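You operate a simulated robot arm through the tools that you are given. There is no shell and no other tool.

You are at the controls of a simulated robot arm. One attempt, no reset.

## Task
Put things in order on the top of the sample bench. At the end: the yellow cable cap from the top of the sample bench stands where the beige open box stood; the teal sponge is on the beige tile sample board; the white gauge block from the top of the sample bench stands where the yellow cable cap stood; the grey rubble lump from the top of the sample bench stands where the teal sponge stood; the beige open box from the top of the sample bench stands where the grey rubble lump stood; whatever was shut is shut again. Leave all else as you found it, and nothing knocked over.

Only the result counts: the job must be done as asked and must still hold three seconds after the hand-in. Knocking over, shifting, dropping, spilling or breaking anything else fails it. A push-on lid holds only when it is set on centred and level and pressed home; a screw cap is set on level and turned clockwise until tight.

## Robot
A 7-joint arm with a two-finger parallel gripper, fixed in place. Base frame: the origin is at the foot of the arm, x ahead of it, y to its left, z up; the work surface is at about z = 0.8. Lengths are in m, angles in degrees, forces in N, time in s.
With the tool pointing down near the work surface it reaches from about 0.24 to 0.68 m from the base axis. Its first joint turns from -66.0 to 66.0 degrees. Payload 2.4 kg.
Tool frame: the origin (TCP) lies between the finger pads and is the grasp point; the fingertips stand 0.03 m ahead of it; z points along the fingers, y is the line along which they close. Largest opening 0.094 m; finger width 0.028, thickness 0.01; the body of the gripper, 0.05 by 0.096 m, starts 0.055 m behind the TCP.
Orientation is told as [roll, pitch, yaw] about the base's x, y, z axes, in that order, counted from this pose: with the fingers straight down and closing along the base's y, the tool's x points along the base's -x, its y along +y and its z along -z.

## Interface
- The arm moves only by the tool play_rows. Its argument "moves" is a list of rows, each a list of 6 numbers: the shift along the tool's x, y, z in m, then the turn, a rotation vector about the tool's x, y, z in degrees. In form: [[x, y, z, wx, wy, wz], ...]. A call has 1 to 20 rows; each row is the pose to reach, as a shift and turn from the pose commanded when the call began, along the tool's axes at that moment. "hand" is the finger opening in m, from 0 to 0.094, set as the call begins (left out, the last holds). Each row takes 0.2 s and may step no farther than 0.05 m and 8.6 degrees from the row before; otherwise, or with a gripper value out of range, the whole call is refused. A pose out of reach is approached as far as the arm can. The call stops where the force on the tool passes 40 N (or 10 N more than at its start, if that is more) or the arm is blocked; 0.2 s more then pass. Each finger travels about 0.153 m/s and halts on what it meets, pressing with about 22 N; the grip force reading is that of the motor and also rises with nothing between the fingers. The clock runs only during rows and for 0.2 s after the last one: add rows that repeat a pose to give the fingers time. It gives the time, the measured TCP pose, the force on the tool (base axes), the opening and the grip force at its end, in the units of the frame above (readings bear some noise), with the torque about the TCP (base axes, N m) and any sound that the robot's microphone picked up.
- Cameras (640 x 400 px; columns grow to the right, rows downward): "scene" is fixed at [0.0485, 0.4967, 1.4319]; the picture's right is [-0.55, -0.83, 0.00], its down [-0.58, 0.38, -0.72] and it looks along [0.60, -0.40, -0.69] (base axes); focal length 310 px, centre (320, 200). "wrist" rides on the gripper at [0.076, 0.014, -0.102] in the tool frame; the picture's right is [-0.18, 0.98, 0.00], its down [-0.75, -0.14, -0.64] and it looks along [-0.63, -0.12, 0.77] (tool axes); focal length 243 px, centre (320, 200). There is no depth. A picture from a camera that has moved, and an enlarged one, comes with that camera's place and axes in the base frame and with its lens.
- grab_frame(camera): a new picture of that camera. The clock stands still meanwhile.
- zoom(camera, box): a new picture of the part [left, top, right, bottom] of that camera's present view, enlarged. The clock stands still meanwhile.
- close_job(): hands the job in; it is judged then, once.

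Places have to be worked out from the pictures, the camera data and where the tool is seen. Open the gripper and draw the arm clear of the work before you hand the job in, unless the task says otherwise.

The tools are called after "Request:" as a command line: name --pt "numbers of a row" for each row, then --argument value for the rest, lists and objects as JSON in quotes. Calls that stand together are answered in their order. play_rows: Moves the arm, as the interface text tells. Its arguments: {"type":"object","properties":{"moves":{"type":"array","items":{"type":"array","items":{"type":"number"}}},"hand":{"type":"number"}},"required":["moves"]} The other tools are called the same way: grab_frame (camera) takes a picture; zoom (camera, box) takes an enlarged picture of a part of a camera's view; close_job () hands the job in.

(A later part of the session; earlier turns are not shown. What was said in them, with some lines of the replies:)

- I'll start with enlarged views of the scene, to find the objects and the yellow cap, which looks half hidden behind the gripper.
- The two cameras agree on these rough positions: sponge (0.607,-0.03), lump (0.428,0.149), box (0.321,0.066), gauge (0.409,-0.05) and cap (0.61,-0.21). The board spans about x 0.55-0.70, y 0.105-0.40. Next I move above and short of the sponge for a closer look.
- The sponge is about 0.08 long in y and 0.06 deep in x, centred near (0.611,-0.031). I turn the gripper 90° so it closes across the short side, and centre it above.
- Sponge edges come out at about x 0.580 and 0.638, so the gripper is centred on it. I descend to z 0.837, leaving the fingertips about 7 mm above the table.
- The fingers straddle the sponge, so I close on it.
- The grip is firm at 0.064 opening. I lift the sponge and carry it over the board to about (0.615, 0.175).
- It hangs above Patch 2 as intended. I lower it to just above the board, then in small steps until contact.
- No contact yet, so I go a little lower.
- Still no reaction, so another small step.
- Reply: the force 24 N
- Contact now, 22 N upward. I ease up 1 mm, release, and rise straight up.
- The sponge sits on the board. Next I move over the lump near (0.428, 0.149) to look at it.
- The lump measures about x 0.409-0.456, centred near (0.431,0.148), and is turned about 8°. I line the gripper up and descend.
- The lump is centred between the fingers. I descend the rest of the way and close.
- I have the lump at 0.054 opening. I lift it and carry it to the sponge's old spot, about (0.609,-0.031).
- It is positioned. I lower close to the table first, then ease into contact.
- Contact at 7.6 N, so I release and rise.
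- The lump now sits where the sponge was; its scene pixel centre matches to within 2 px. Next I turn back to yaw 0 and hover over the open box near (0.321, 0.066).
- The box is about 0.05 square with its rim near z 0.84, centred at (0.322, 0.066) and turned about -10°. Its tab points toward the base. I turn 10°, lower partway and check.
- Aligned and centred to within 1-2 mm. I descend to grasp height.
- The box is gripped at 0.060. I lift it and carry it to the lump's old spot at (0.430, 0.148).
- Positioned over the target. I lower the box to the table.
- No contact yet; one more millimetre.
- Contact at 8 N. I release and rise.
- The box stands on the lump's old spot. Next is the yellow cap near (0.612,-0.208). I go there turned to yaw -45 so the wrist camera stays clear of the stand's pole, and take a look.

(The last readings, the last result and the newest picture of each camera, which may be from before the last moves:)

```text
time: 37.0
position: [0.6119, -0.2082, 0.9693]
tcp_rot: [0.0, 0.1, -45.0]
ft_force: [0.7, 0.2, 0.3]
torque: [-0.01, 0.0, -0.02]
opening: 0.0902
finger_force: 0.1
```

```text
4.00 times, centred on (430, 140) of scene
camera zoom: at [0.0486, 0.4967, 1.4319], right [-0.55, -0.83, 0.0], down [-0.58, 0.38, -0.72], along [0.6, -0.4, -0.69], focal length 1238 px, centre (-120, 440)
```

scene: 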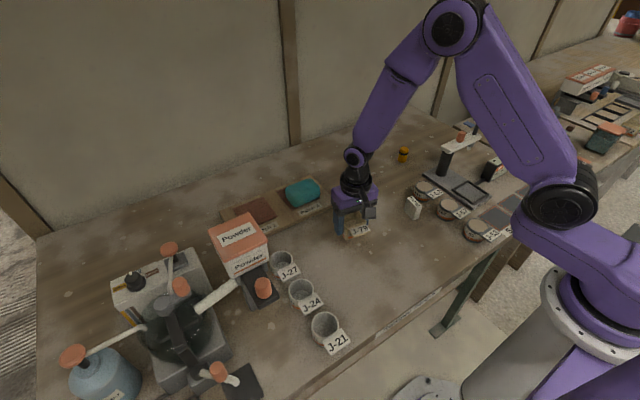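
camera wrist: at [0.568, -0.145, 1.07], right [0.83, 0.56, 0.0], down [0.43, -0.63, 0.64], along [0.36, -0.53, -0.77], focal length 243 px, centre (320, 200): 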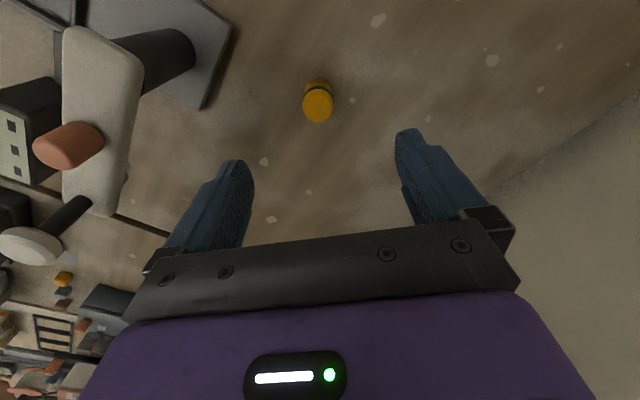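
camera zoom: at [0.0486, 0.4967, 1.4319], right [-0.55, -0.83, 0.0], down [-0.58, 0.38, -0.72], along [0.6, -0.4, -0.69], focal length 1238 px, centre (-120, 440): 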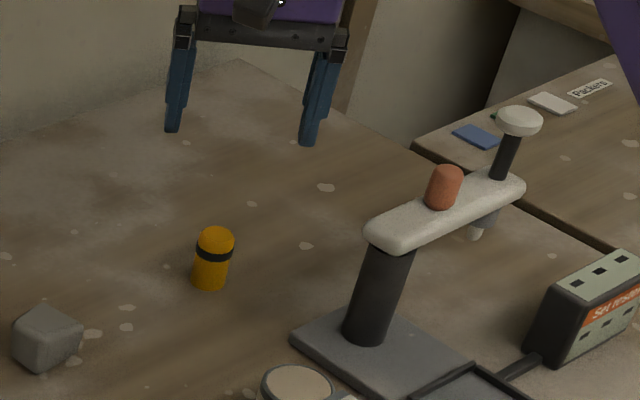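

Both views put the cap at (0.6095,-0.2115), about 0.03 in diameter and 0.042 tall. I centre on it and descend partway.

Request:
play_rows --pt "-0.0007 -0.0042 0.025 0 0 0" --pt "-0.0007 -0.0042 0.055 0 0 0" --pt "-0.0007 -0.0042 0.08 0 0 0" --pt "-0.0007 -0.0042 0.08 0 0 0" --hand 0.07

Request:
grab_frame --camera "wrist"

Request:
zoom --camera "scene" --box '[350, 90, 510, 190]'

```text
time: 38.0
position: [0.6098, -0.21, 0.8871]
tcp_rot: [0.0, 0.0, -44.9]
ft_force: [0.0, -0.2, 0.5]
torque: [0.02, 0.01, -0.01]
opening: 0.0699
finger_force: 0.2
```

```text
taken
camera wrist: at [0.5662, -0.147, 0.9887], right [0.83, 0.56, 0.0], down [0.43, -0.63, 0.64], along [0.36, -0.53, -0.77], focal length 243 px, centre (320, 200)
```

wrist: 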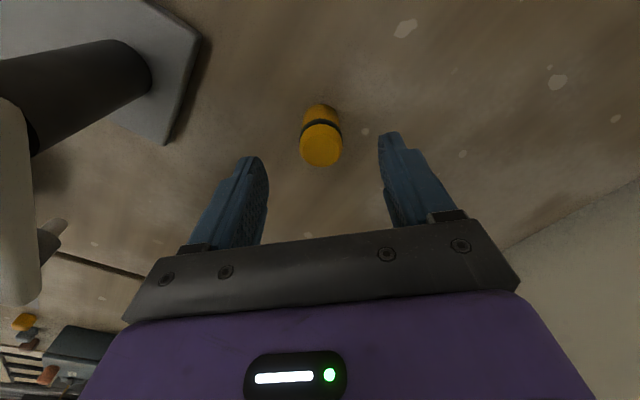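

```text
4.00 times, centred on (430, 140) of scene
camera zoom: at [0.0485, 0.4967, 1.4319], right [-0.55, -0.83, 0.0], down [-0.58, 0.38, -0.72], along [0.6, -0.4, -0.69], focal length 1238 px, centre (-120, 440)
```

zoom: 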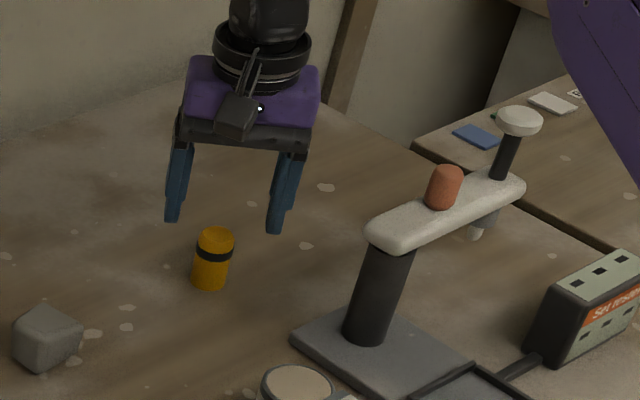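

Alignment is good. I descend to grasp height and close on the cap.

Request:
play_rows --pt "-0.001 -0.0003 0.02 0 0 0" --pt "-0.001 -0.0003 0.04 0 0 0" --pt "-0.001 -0.0003 0.051 0 0 0" --pt "-0.001 -0.0003 0.051 0 0 0"

Request:
play_rows --pt "0 0 0 0 0 0" --pt "0 0 0 0 0 0" --pt "0 0 0 0 0 0" --hand 0.01

Request:
grab_frame --camera "wrist"

Request:
zoom --camera "scene" --box '[350, 90, 510, 190]'

```text
time: 39.0
position: [0.6109, -0.2126, 0.8347]
tcp_rot: [0.0, 0.0, -45.0]
ft_force: [-0.3, -1.2, -0.5]
torque: [-0.02, -0.01, 0.03]
opening: 0.0698
finger_force: 0.1
```

```text
time: 39.8
position: [0.6112, -0.212, 0.8348]
tcp_rot: [-0.1, 0.0, -45.0]
ft_force: [0.2, 0.5, -0.9]
torque: [-0.01, 0.02, -0.02]
opening: 0.0278
finger_force: 22.4
```

```text
taken
camera wrist: at [0.5673, -0.1486, 0.9372], right [0.83, 0.56, 0.0], down [0.43, -0.63, 0.64], along [0.36, -0.53, -0.77], focal length 243 px, centre (320, 200)
```

wrist: 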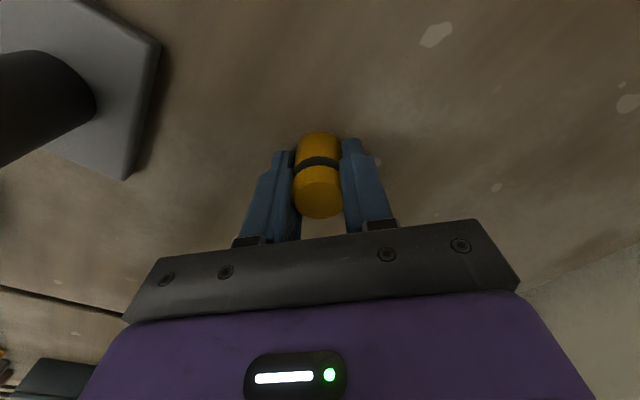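

```text
4.00 times, centred on (430, 140) of scene
camera zoom: at [0.0485, 0.4967, 1.4319], right [-0.55, -0.83, 0.0], down [-0.58, 0.38, -0.72], along [0.6, -0.4, -0.69], focal length 1238 px, centre (-120, 440)
```

zoom: 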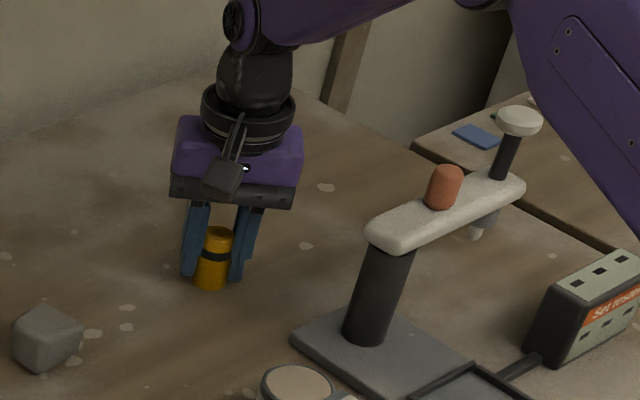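

The cap is held at 0.028. I lift and carry it to the box's old spot at (0.322, 0.066), turning back to yaw 0 on the way.

Request:
play_rows --pt "0 0 -0.03 0 0 0" --pt "0 0 -0.07 0 0 0" --pt "0 0 -0.11 0 0 0" --pt "0.0445 -0.0009 -0.11 0 0 -5" --pt "0.0891 -0.0017 -0.11 0 0 -10" --pt "0.1336 -0.0026 -0.11 0 0 -15" --pt "0.1782 -0.0035 -0.11 0 0 -20" --pt "0.2227 -0.0043 -0.11 0 0 -25" --pt "0.2673 -0.0052 -0.11 0 0 -30" --pt "0.3118 -0.0061 -0.11 0 0 -35" --pt "0.3564 -0.0069 -0.11 0 0 -40" --pt "0.4009 -0.0078 -0.11 0 0 -45" --pt "0.4009 -0.0078 -0.08 0 0 -45" --pt "0.4009 -0.0078 -0.05 0 0 -45" --pt "0.4009 -0.0078 -0.05 0 0 -45"

Request:
grab_frame --camera "wrist"

Request:
grab_frame --camera "scene"

```text
time: 43.0
position: [0.3221, 0.0628, 0.8854]
tcp_rot: [-0.1, 0.0, 0.0]
ft_force: [0.5, 0.1, -1.4]
torque: [0.0, -0.02, 0.0]
opening: 0.0276
finger_force: 22.4
```

```text
taken
camera wrist: at [0.246, 0.0768, 0.9879], right [0.18, 0.98, 0.0], down [0.75, -0.14, 0.64], along [0.63, -0.12, -0.77], focal length 243 px, centre (320, 200)
```

wrist: 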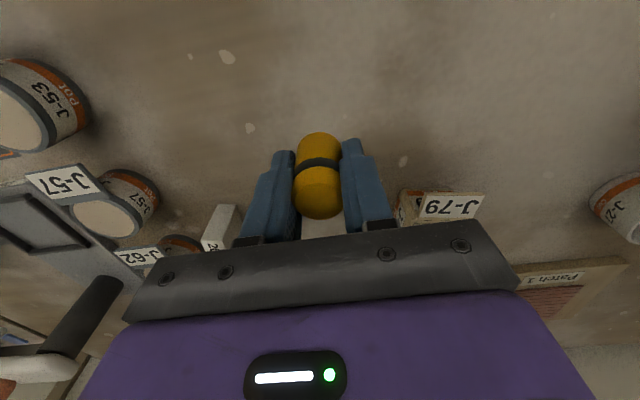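

```text
taken
```

scene: 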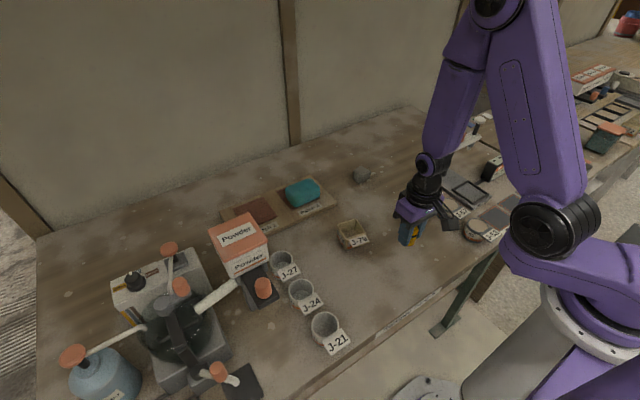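

A 3 mm correction in y is needed. I lower to the table and ease into contact.

Request:
play_rows --pt "0 0.003 0.025 0 0 0" --pt "0 0.003 0.042 0 0 0" --pt "0 0.003 0.0485 0 0 0" --pt "0 0.003 0.0485 0 0 0"

Request:
play_rows --pt "0 0 0.0013 0 0 0" --pt "0 0 0.0013 0 0 0"

```text
time: 44.0
position: [0.3204, 0.0665, 0.8384]
tcp_rot: [0.1, 0.0, 0.0]
ft_force: [0.0, -0.6, -0.4]
torque: [0.05, 0.04, -0.01]
opening: 0.0277
finger_force: 21.3
```

```text
time: 44.6
position: [0.3212, 0.0657, 0.8343]
tcp_rot: [0.0, 0.0, 0.0]
ft_force: [0.7, 0.1, -0.7]
torque: [-0.02, 0.01, -0.02]
opening: 0.0278
finger_force: 22.1
```

No reaction yet; 1 mm lower.

Request:
play_rows --pt "0 0 0.001 0 0 0" --pt "0 0 0.001 0 0 0"

```text
time: 45.2
position: [0.3207, 0.0668, 0.8348]
tcp_rot: [0.0, -0.1, -0.2]
ft_force: [-1.1, -4.5, 18.3]
torque: [-0.16, -0.08, 0.01]
opening: 0.0275
finger_force: 22.3
```

Contact at 18 N. I back off half a millimetre, release and rise.

Request:
play_rows --pt "0 0 -0.0006 0 0 0"

Request:
play_rows --pt "0 0 0 0 0 0" --pt "0 0 0 0 0 0" --pt "0 0 -0.02 0 0 0" --pt "0 0 -0.06 0 0 0" --pt "0 0 -0.1 0 0 0" --pt "0 0 -0.12 0 0 0" --pt "0 0 -0.12 0 0 0" --hand 0.06

Request:
grab_frame --camera "wrist"

Request:
zoom --camera "scene" --box '[330, 170, 490, 270]'

```text
time: 45.6
position: [0.3208, 0.0672, 0.8351]
tcp_rot: [0.0, -0.1, 0.1]
ft_force: [-0.6, -0.9, 0.0]
torque: [-0.01, -0.02, -0.05]
opening: 0.0278
finger_force: 22.2
```

```text
time: 47.2
position: [0.3219, 0.069, 0.9558]
tcp_rot: [0.0, 0.0, 0.0]
ft_force: [0.2, -0.2, -0.7]
torque: [0.05, 0.01, 0.0]
opening: 0.0601
finger_force: 0.0
```

```text
taken
camera wrist: at [0.2457, 0.0825, 1.0572], right [0.18, 0.98, 0.0], down [0.75, -0.14, 0.64], along [0.63, -0.12, -0.77], focal length 243 px, centre (320, 200)
```

wrist: 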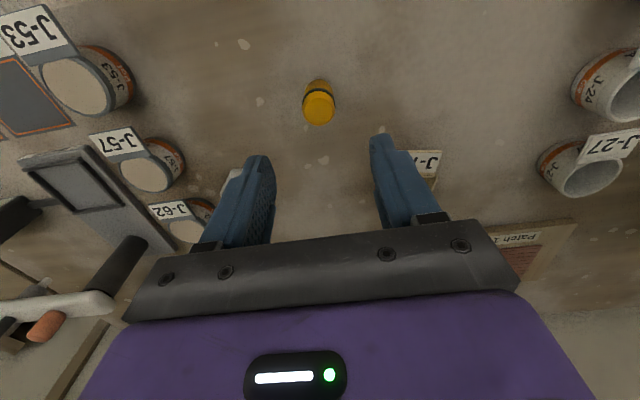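

```text
4.00 times, centred on (410, 220) of scene
camera zoom: at [0.0485, 0.4967, 1.4319], right [-0.55, -0.83, 0.0], down [-0.58, 0.38, -0.72], along [0.6, -0.4, -0.69], focal length 1238 px, centre (-40, 120)
```

zoom: 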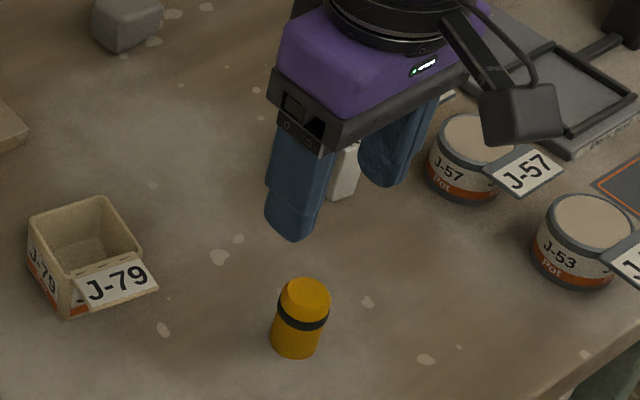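

The cap stands upright at about (0.320, 0.067). Next I hover over the white gauge block near (0.409,-0.05) to see its size and orientation and how close the jars are.

Request:
play_rows --pt "-0.02 -0.03 -0.01 0 0 0" --pt "-0.04 -0.06 -0.01 0 0 0" --pt "-0.06 -0.09 -0.01 0 0 0" --pt "-0.08 -0.117 -0.01 0 0 0" --pt "-0.08 -0.117 -0.01 0 0 0" --hand 0.06

Request:
grab_frame --camera "wrist"

Request:
zoom --camera "wrist" --box '[230, 40, 390, 140]'

Request:
zoom --camera "scene" --box '[360, 160, 480, 235]'

```text
time: 48.4
position: [0.4003, -0.0495, 0.9653]
tcp_rot: [0.0, 0.1, 0.1]
ft_force: [0.0, 0.3, 0.3]
torque: [0.04, -0.02, 0.01]
opening: 0.0601
finger_force: 0.0
```

```text
taken
camera wrist: at [0.3247, -0.0357, 1.0679], right [0.18, 0.98, 0.0], down [0.75, -0.14, 0.64], along [0.63, -0.12, -0.77], focal length 243 px, centre (320, 200)
```

wrist: 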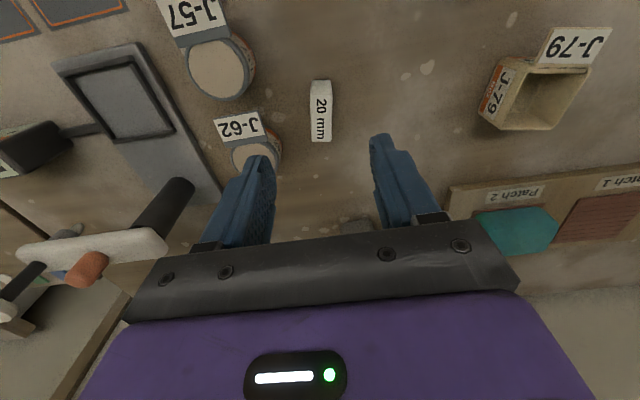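

```text
4.00 times, centred on (310, 90) of wrist
camera zoom: at [0.3247, -0.0357, 1.0679], right [0.18, 0.98, 0.0], down [0.75, -0.14, 0.64], along [0.63, -0.12, -0.77], focal length 970 px, centre (360, 640)
```

zoom: 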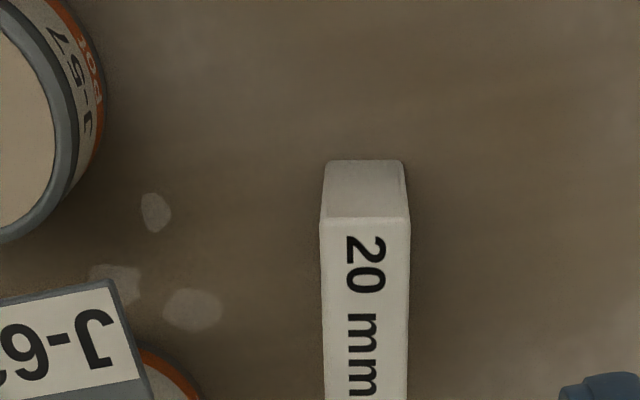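

```text
5.33 times, centred on (420, 198) of scene
camera zoom: at [0.0486, 0.4967, 1.4319], right [-0.55, -0.83, 0.0], down [-0.58, 0.38, -0.72], along [0.6, -0.4, -0.69], focal length 1651 px, centre (-213, 213)
```

zoom: 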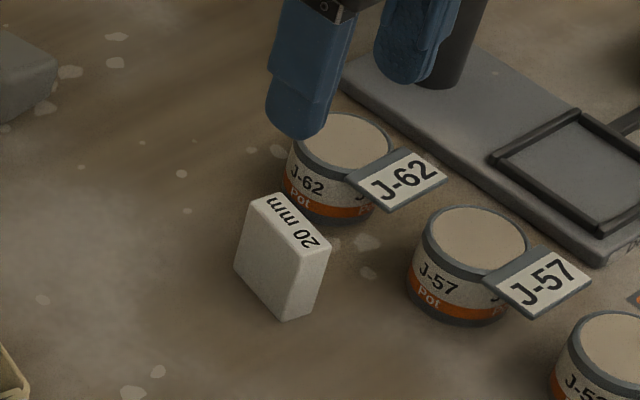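

The block is about 0.020 x 0.043 x 0.049 tall, centred at (0.410,-0.051) and turned about -10.5°. Jar J-62 starts near y=-0.10, so I use a 0.045 opening, line up, go partway down and check.

Request:
play_rows --pt "-0.005 -0.0013 0.0 0 0 5.25" --pt "-0.0093 -0.0013 0.02 0 0 10.5" --pt "-0.0093 -0.0013 0.045 0 0 10.5" --pt "-0.0093 -0.0013 0.07 0 0 10.5" --pt "-0.0093 -0.0013 0.07 0 0 10.5" --hand 0.045

Request:
grab_frame --camera "wrist"

Request:
zoom --camera "scene" --box '[360, 160, 480, 235]'

```text
time: 49.6
position: [0.4091, -0.0524, 0.8938]
tcp_rot: [0.1, -0.1, -10.4]
ft_force: [0.7, 0.2, 0.4]
torque: [0.01, 0.0, 0.02]
opening: 0.045
finger_force: 0.1
```

```text
taken
camera wrist: at [0.3379, -0.0239, 0.9955], right [0.36, 0.93, 0.0], down [0.71, -0.28, 0.64], along [0.6, -0.23, -0.77], focal length 243 px, centre (320, 200)
```

wrist: 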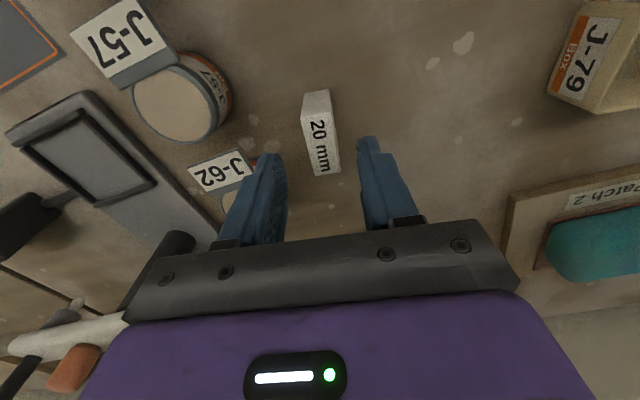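

```text
5.33 times, centred on (420, 198) of scene
camera zoom: at [0.0485, 0.4967, 1.4319], right [-0.55, -0.83, 0.0], down [-0.58, 0.38, -0.72], along [0.6, -0.4, -0.69], focal length 1651 px, centre (-213, 213)
```

zoom: 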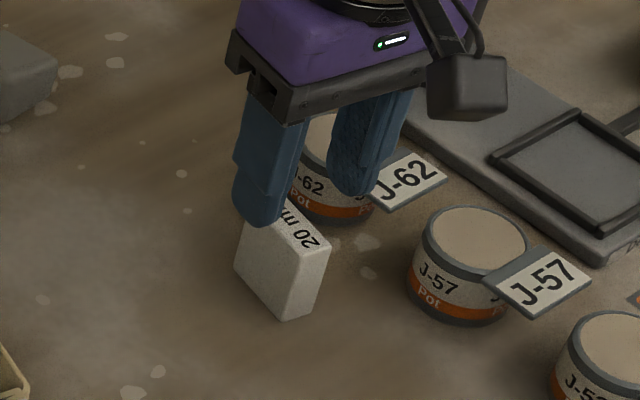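

Aligned; I need a 1.5 mm shift in y. I descend slowly and close on the block.

Request:
play_rows --pt "0 0.0015 0.015 0 0 0" --pt "0 0.0015 0.03 0 0 0" --pt "0 0.0015 0.045 0 0 0" --pt "0 0.0015 0.0565 0 0 0" --pt "0 0.0015 0.0565 0 0 0"

Request:
play_rows --pt "0 0 0 0 0 0" --pt "0 0 0 0 0 0" --pt "0 0 0 0 0 0" --hand 0.005

Request:
grab_frame --camera "wrist"

Request:
zoom --camera "scene" --box '[360, 160, 480, 235]'

```text
time: 50.8
position: [0.4105, -0.0482, 0.8391]
tcp_rot: [-0.1, 0.0, -10.5]
ft_force: [0.6, -1.3, -0.6]
torque: [0.03, -0.03, -0.02]
opening: 0.045
finger_force: 0.0
```

```text
time: 51.6
position: [0.4099, -0.0478, 0.8405]
tcp_rot: [0.0, -0.1, -10.5]
ft_force: [0.3, -0.2, 0.8]
torque: [0.01, -0.01, 0.04]
opening: 0.0236
finger_force: 22.3
```

```text
taken
camera wrist: at [0.3388, -0.0212, 0.9408], right [0.36, 0.93, 0.0], down [0.72, -0.28, 0.64], along [0.6, -0.23, -0.77], focal length 243 px, centre (320, 200)
```

wrist: 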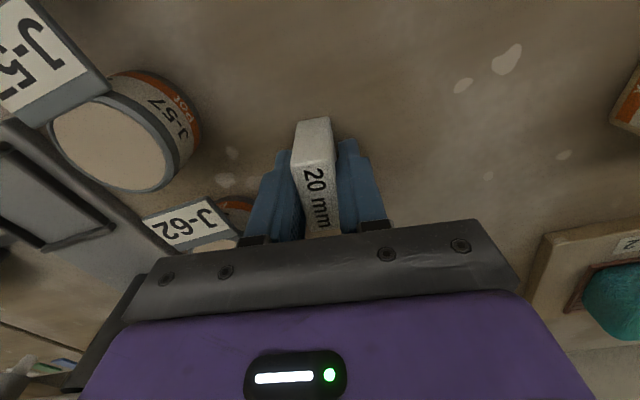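

```text
5.33 times, centred on (420, 198) of scene
camera zoom: at [0.0485, 0.4967, 1.4319], right [-0.55, -0.83, 0.0], down [-0.58, 0.38, -0.72], along [0.6, -0.4, -0.69], focal length 1651 px, centre (-213, 213)
```

zoom: 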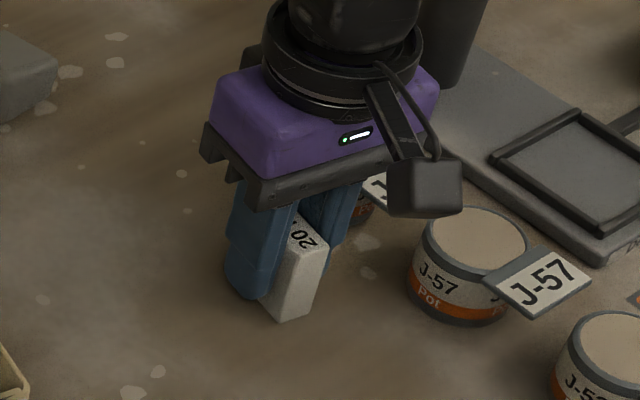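

The block is held at 0.024. I lift it clear and carry it toward the cap's old spot (0.610,-0.212), stopping high to check clearance to the stand.

Request:
play_rows --pt "0 0 -0.03 0 0 0" --pt "0 0 -0.07 0 0 0" --pt "0 0 -0.11 0 0 0" --pt "-0.0378 -0.0207 -0.12 0 0 0" --pt "-0.0755 -0.0415 -0.12 0 0 0" --pt "-0.1133 -0.0622 -0.12 0 0 0" --pt "-0.151 -0.0829 -0.12 0 0 0" --pt "-0.1888 -0.1037 -0.12 0 0 0" --pt "-0.2265 -0.1244 -0.12 0 0 0" --pt "-0.2265 -0.1244 -0.12 0 0 0"

Request:
grab_frame --camera "wrist"

Request:
zoom --camera "scene" --box '[350, 80, 510, 180]'

```text
time: 53.8
position: [0.6101, -0.2148, 0.9584]
tcp_rot: [-0.1, 0.1, -10.5]
ft_force: [0.3, 0.1, 0.1]
torque: [-0.02, -0.02, -0.06]
opening: 0.0236
finger_force: 21.7
```

```text
taken
camera wrist: at [0.5393, -0.1875, 1.0599], right [0.36, 0.93, 0.0], down [0.72, -0.28, 0.64], along [0.6, -0.23, -0.77], focal length 243 px, centre (320, 200)
```

wrist: 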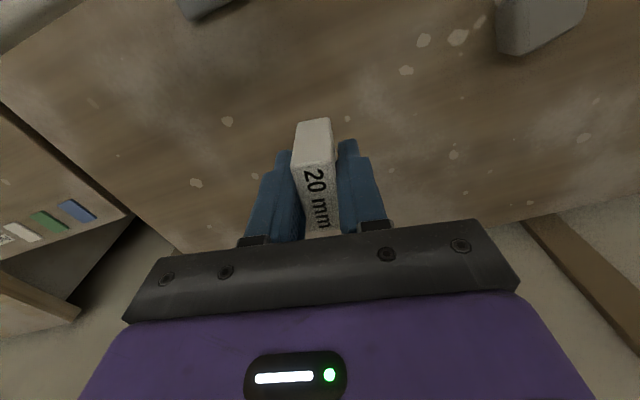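

```text
4.00 times, centred on (430, 130) of scene
camera zoom: at [0.0486, 0.4967, 1.4319], right [-0.55, -0.83, 0.0], down [-0.58, 0.38, -0.72], along [0.6, -0.4, -0.69], focal length 1238 px, centre (-120, 480)
```

zoom: 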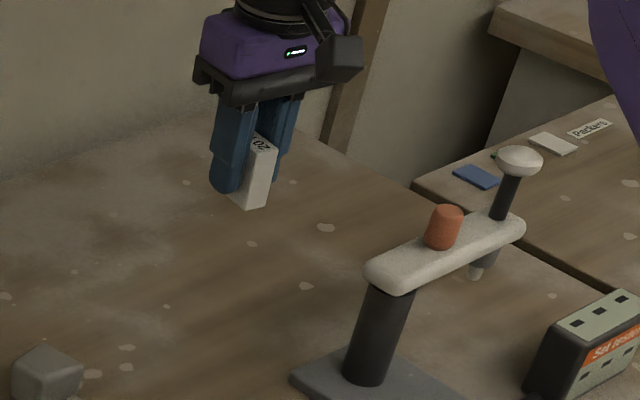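

When lowered, the camera should project about 50 px left of the white arm, so it stays clear. I correct 3 mm and descend partway, then check.

Request:
play_rows --pt "0.0013 0.0025 0.025 0 0 0" --pt "0.0013 0.0025 0.05 0 0 0" --pt "0.0013 0.0025 0.08 0 0 0" --pt "0.0013 0.0025 0.1 0 0 0" --pt "0.0013 0.0025 0.1 0 0 0"

Request:
zoom --camera "scene" --box '[350, 80, 510, 180]'

```text
time: 55.0
position: [0.6111, -0.211, 0.8613]
tcp_rot: [0.0, 0.0, -10.4]
ft_force: [1.2, 0.4, -0.3]
torque: [0.0, -0.01, 0.0]
opening: 0.0236
finger_force: 21.7
```

```text
4.00 times, centred on (430, 130) of scene
camera zoom: at [0.0485, 0.4967, 1.4319], right [-0.55, -0.83, 0.0], down [-0.58, 0.38, -0.72], along [0.6, -0.4, -0.69], focal length 1238 px, centre (-120, 480)
```

zoom: 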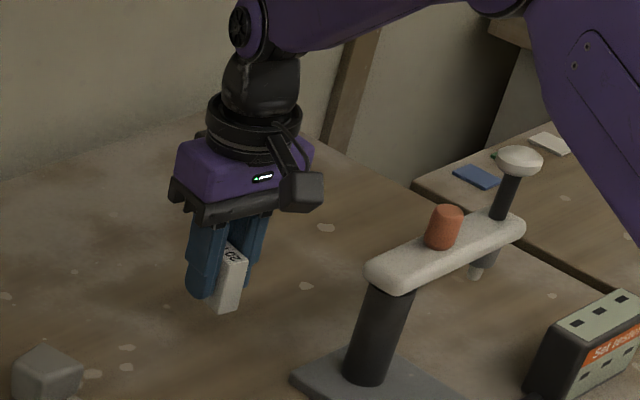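

Well clear of the stand. I finish lowering in small steps.

Request:
play_rows --pt "0 0 0.01 0 0 0" --pt "0 0 0.018 0 0 0" --pt "0 0 0.0195 0 0 0" --pt "0 0 0.0195 0 0 0"

Request:
play_rows --pt "0 0 0.001 0 0 0" --pt "0 0 0.001 0 0 0"

```text
time: 56.0
position: [0.6106, -0.2094, 0.8397]
tcp_rot: [0.1, 0.0, -10.4]
ft_force: [0.1, 1.1, -0.6]
torque: [-0.01, -0.03, 0.0]
opening: 0.0236
finger_force: 21.7
```

```text
time: 56.6
position: [0.6098, -0.2103, 0.8394]
tcp_rot: [0.2, 0.0, -10.5]
ft_force: [0.3, 0.4, 0.1]
torque: [-0.02, -0.02, 0.01]
opening: 0.0236
finger_force: 21.8
```

No contact yet; another millimetre.

Request:
play_rows --pt "0 0 0.001 0 0 0" --pt "0 0 0.001 0 0 0"

```text
time: 57.2
position: [0.6115, -0.2109, 0.8393]
tcp_rot: [0.0, -0.1, -10.5]
ft_force: [-2.2, 0.0, 6.6]
torque: [-0.01, 0.02, 0.0]
opening: 0.0233
finger_force: 21.7
```

Contact at 6.6 N. I release with a moderate opening and rise straight up.

Request:
play_rows --pt "0 0 0 0 0 0" --pt "0 0 0 0 0 0" --pt "0 0 -0.02 0 0 0" --pt "0 0 -0.06 0 0 0" --pt "0 0 -0.1 0 0 0" --pt "0 0 -0.13 0 0 0" --pt "0 0 -0.13 0 0 0" --hand 0.06

Request:
zoom --camera "scene" --box '[350, 100, 510, 200]'

Request:
grab_frame --camera "wrist"

```text
time: 58.8
position: [0.6129, -0.2103, 0.9699]
tcp_rot: [0.0, 0.1, -10.6]
ft_force: [0.4, 0.7, -0.6]
torque: [0.01, -0.01, -0.02]
opening: 0.0599
finger_force: 0.0
```

```text
4.00 times, centred on (430, 150) of scene
camera zoom: at [0.0485, 0.4967, 1.4319], right [-0.55, -0.83, 0.0], down [-0.58, 0.38, -0.72], along [0.6, -0.4, -0.69], focal length 1238 px, centre (-120, 400)
```

zoom: 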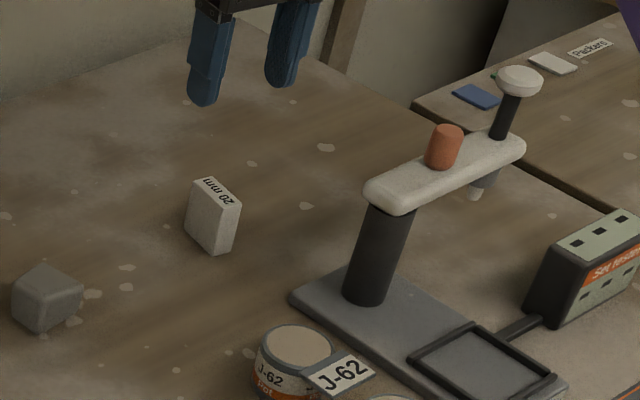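

```text
taken
camera wrist: at [0.5405, -0.1834, 1.0709], right [0.36, 0.93, 0.0], down [0.72, -0.28, 0.64], along [0.6, -0.23, -0.77], focal length 243 px, centre (320, 200)
```

wrist: 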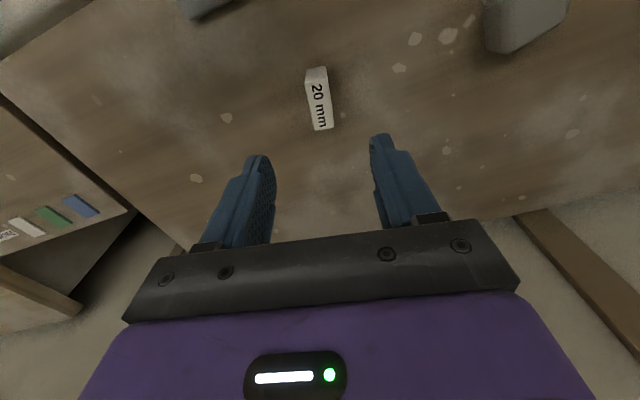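

The block stands upright on the cap's old spot. I draw the arm back and up to the starting area, then do a final check.

Request:
play_rows --pt "0 0 -0.04 0 0 0" --pt "0 0 -0.08 0 0 0" --pt "0.033 0.021 -0.1 0 0 -1.2" --pt "0.066 0.042 -0.1 0 0 -2.4" --pt "0.099 0.063 -0.1 0 0 -3.6" --pt "0.132 0.084 -0.1 0 0 -4.8" --pt "0.165 0.105 -0.1 0 0 -6" --pt "0.198 0.126 -0.1 0 0 -7.2" --pt "0.231 0.147 -0.1 0 0 -8.4" --pt "0.264 0.168 -0.1 0 0 -9.6" --pt "0.297 0.189 -0.1 0 0 -10.5" --pt "0.297 0.189 -0.1 0 0 -10.5" --hand 0.094

Request:
grab_frame --camera "scene"

Request:
zoom --camera "scene" --box '[320, 120, 560, 270]'

Request:
grab_frame --camera "wrist"

Request:
zoom --camera "scene" --box '[200, 150, 360, 250]'

```text
time: 61.4
position: [0.3523, 0.0312, 1.0692]
tcp_rot: [0.0, 0.1, -0.1]
ft_force: [-0.2, -0.1, 0.3]
torque: [0.0, 0.01, -0.02]
opening: 0.0941
finger_force: 0.0
```

```text
taken
```

scene: 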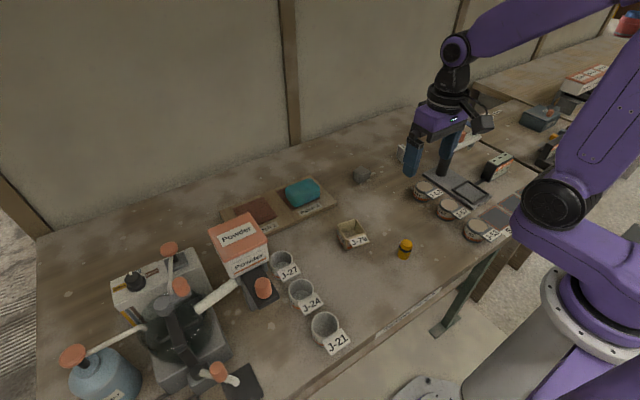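

```text
2.67 times, centred on (440, 195) of scene
camera zoom: at [0.0485, 0.4967, 1.4319], right [-0.55, -0.83, 0.0], down [-0.58, 0.38, -0.72], along [0.6, -0.4, -0.69], focal length 826 px, centre (0, 213)
```

zoom: 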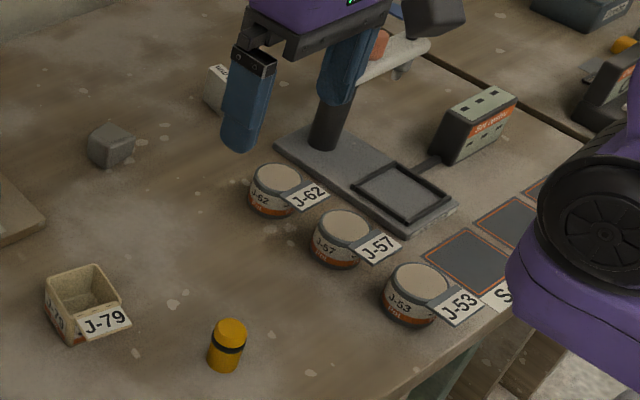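

```text
taken
camera wrist: at [0.2769, 0.0446, 1.1722], right [0.18, 0.98, 0.0], down [0.75, -0.14, 0.64], along [0.63, -0.12, -0.77], focal length 243 px, centre (320, 200)
```

wrist: 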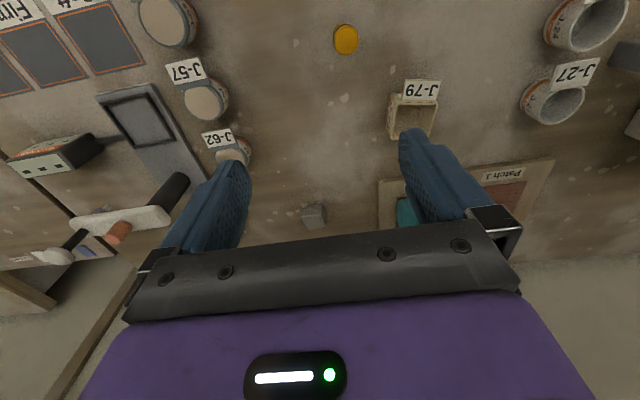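

```text
4.00 times, centred on (280, 200) of scene
camera zoom: at [0.0485, 0.4967, 1.4319], right [-0.55, -0.83, 0.0], down [-0.58, 0.38, -0.72], along [0.6, -0.4, -0.69], focal length 1238 px, centre (480, 200)
```

zoom: 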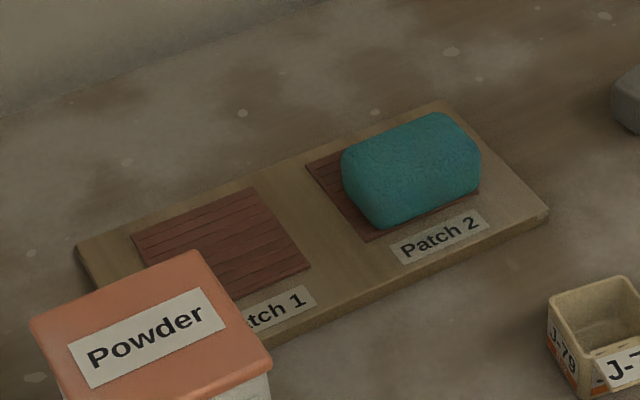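

Compared with the first pictures, each object stands on its target spot. The sponge is fully on the board, which hasn't moved, and the jars and stand are undisturbed. The gripper is open and clear, so I hand the job in.

Request:
close_job

```text
The job is handed in.
```

I rearranged the bench as asked and handed the job in; I don't have the verdict. In the last pictures each object was upright and within a few millimetres of its target spot:

| Object | Now stands |
|---|---|
| Teal sponge | on the beige board, over Patch 2 |
| Grey rubble lump | where the sponge was |
| Beige open box | where the lump was |
| Yellow cable cap | where the box was |
| White gauge block | where the cap was |

Nothing was opened during the job, so the lidded jars (J-53, J-57, J-62) are still shut. The board, jars and stand showed no shift against the first pictures. The gripper is open and the arm is back near its starting pose, clear of the work.
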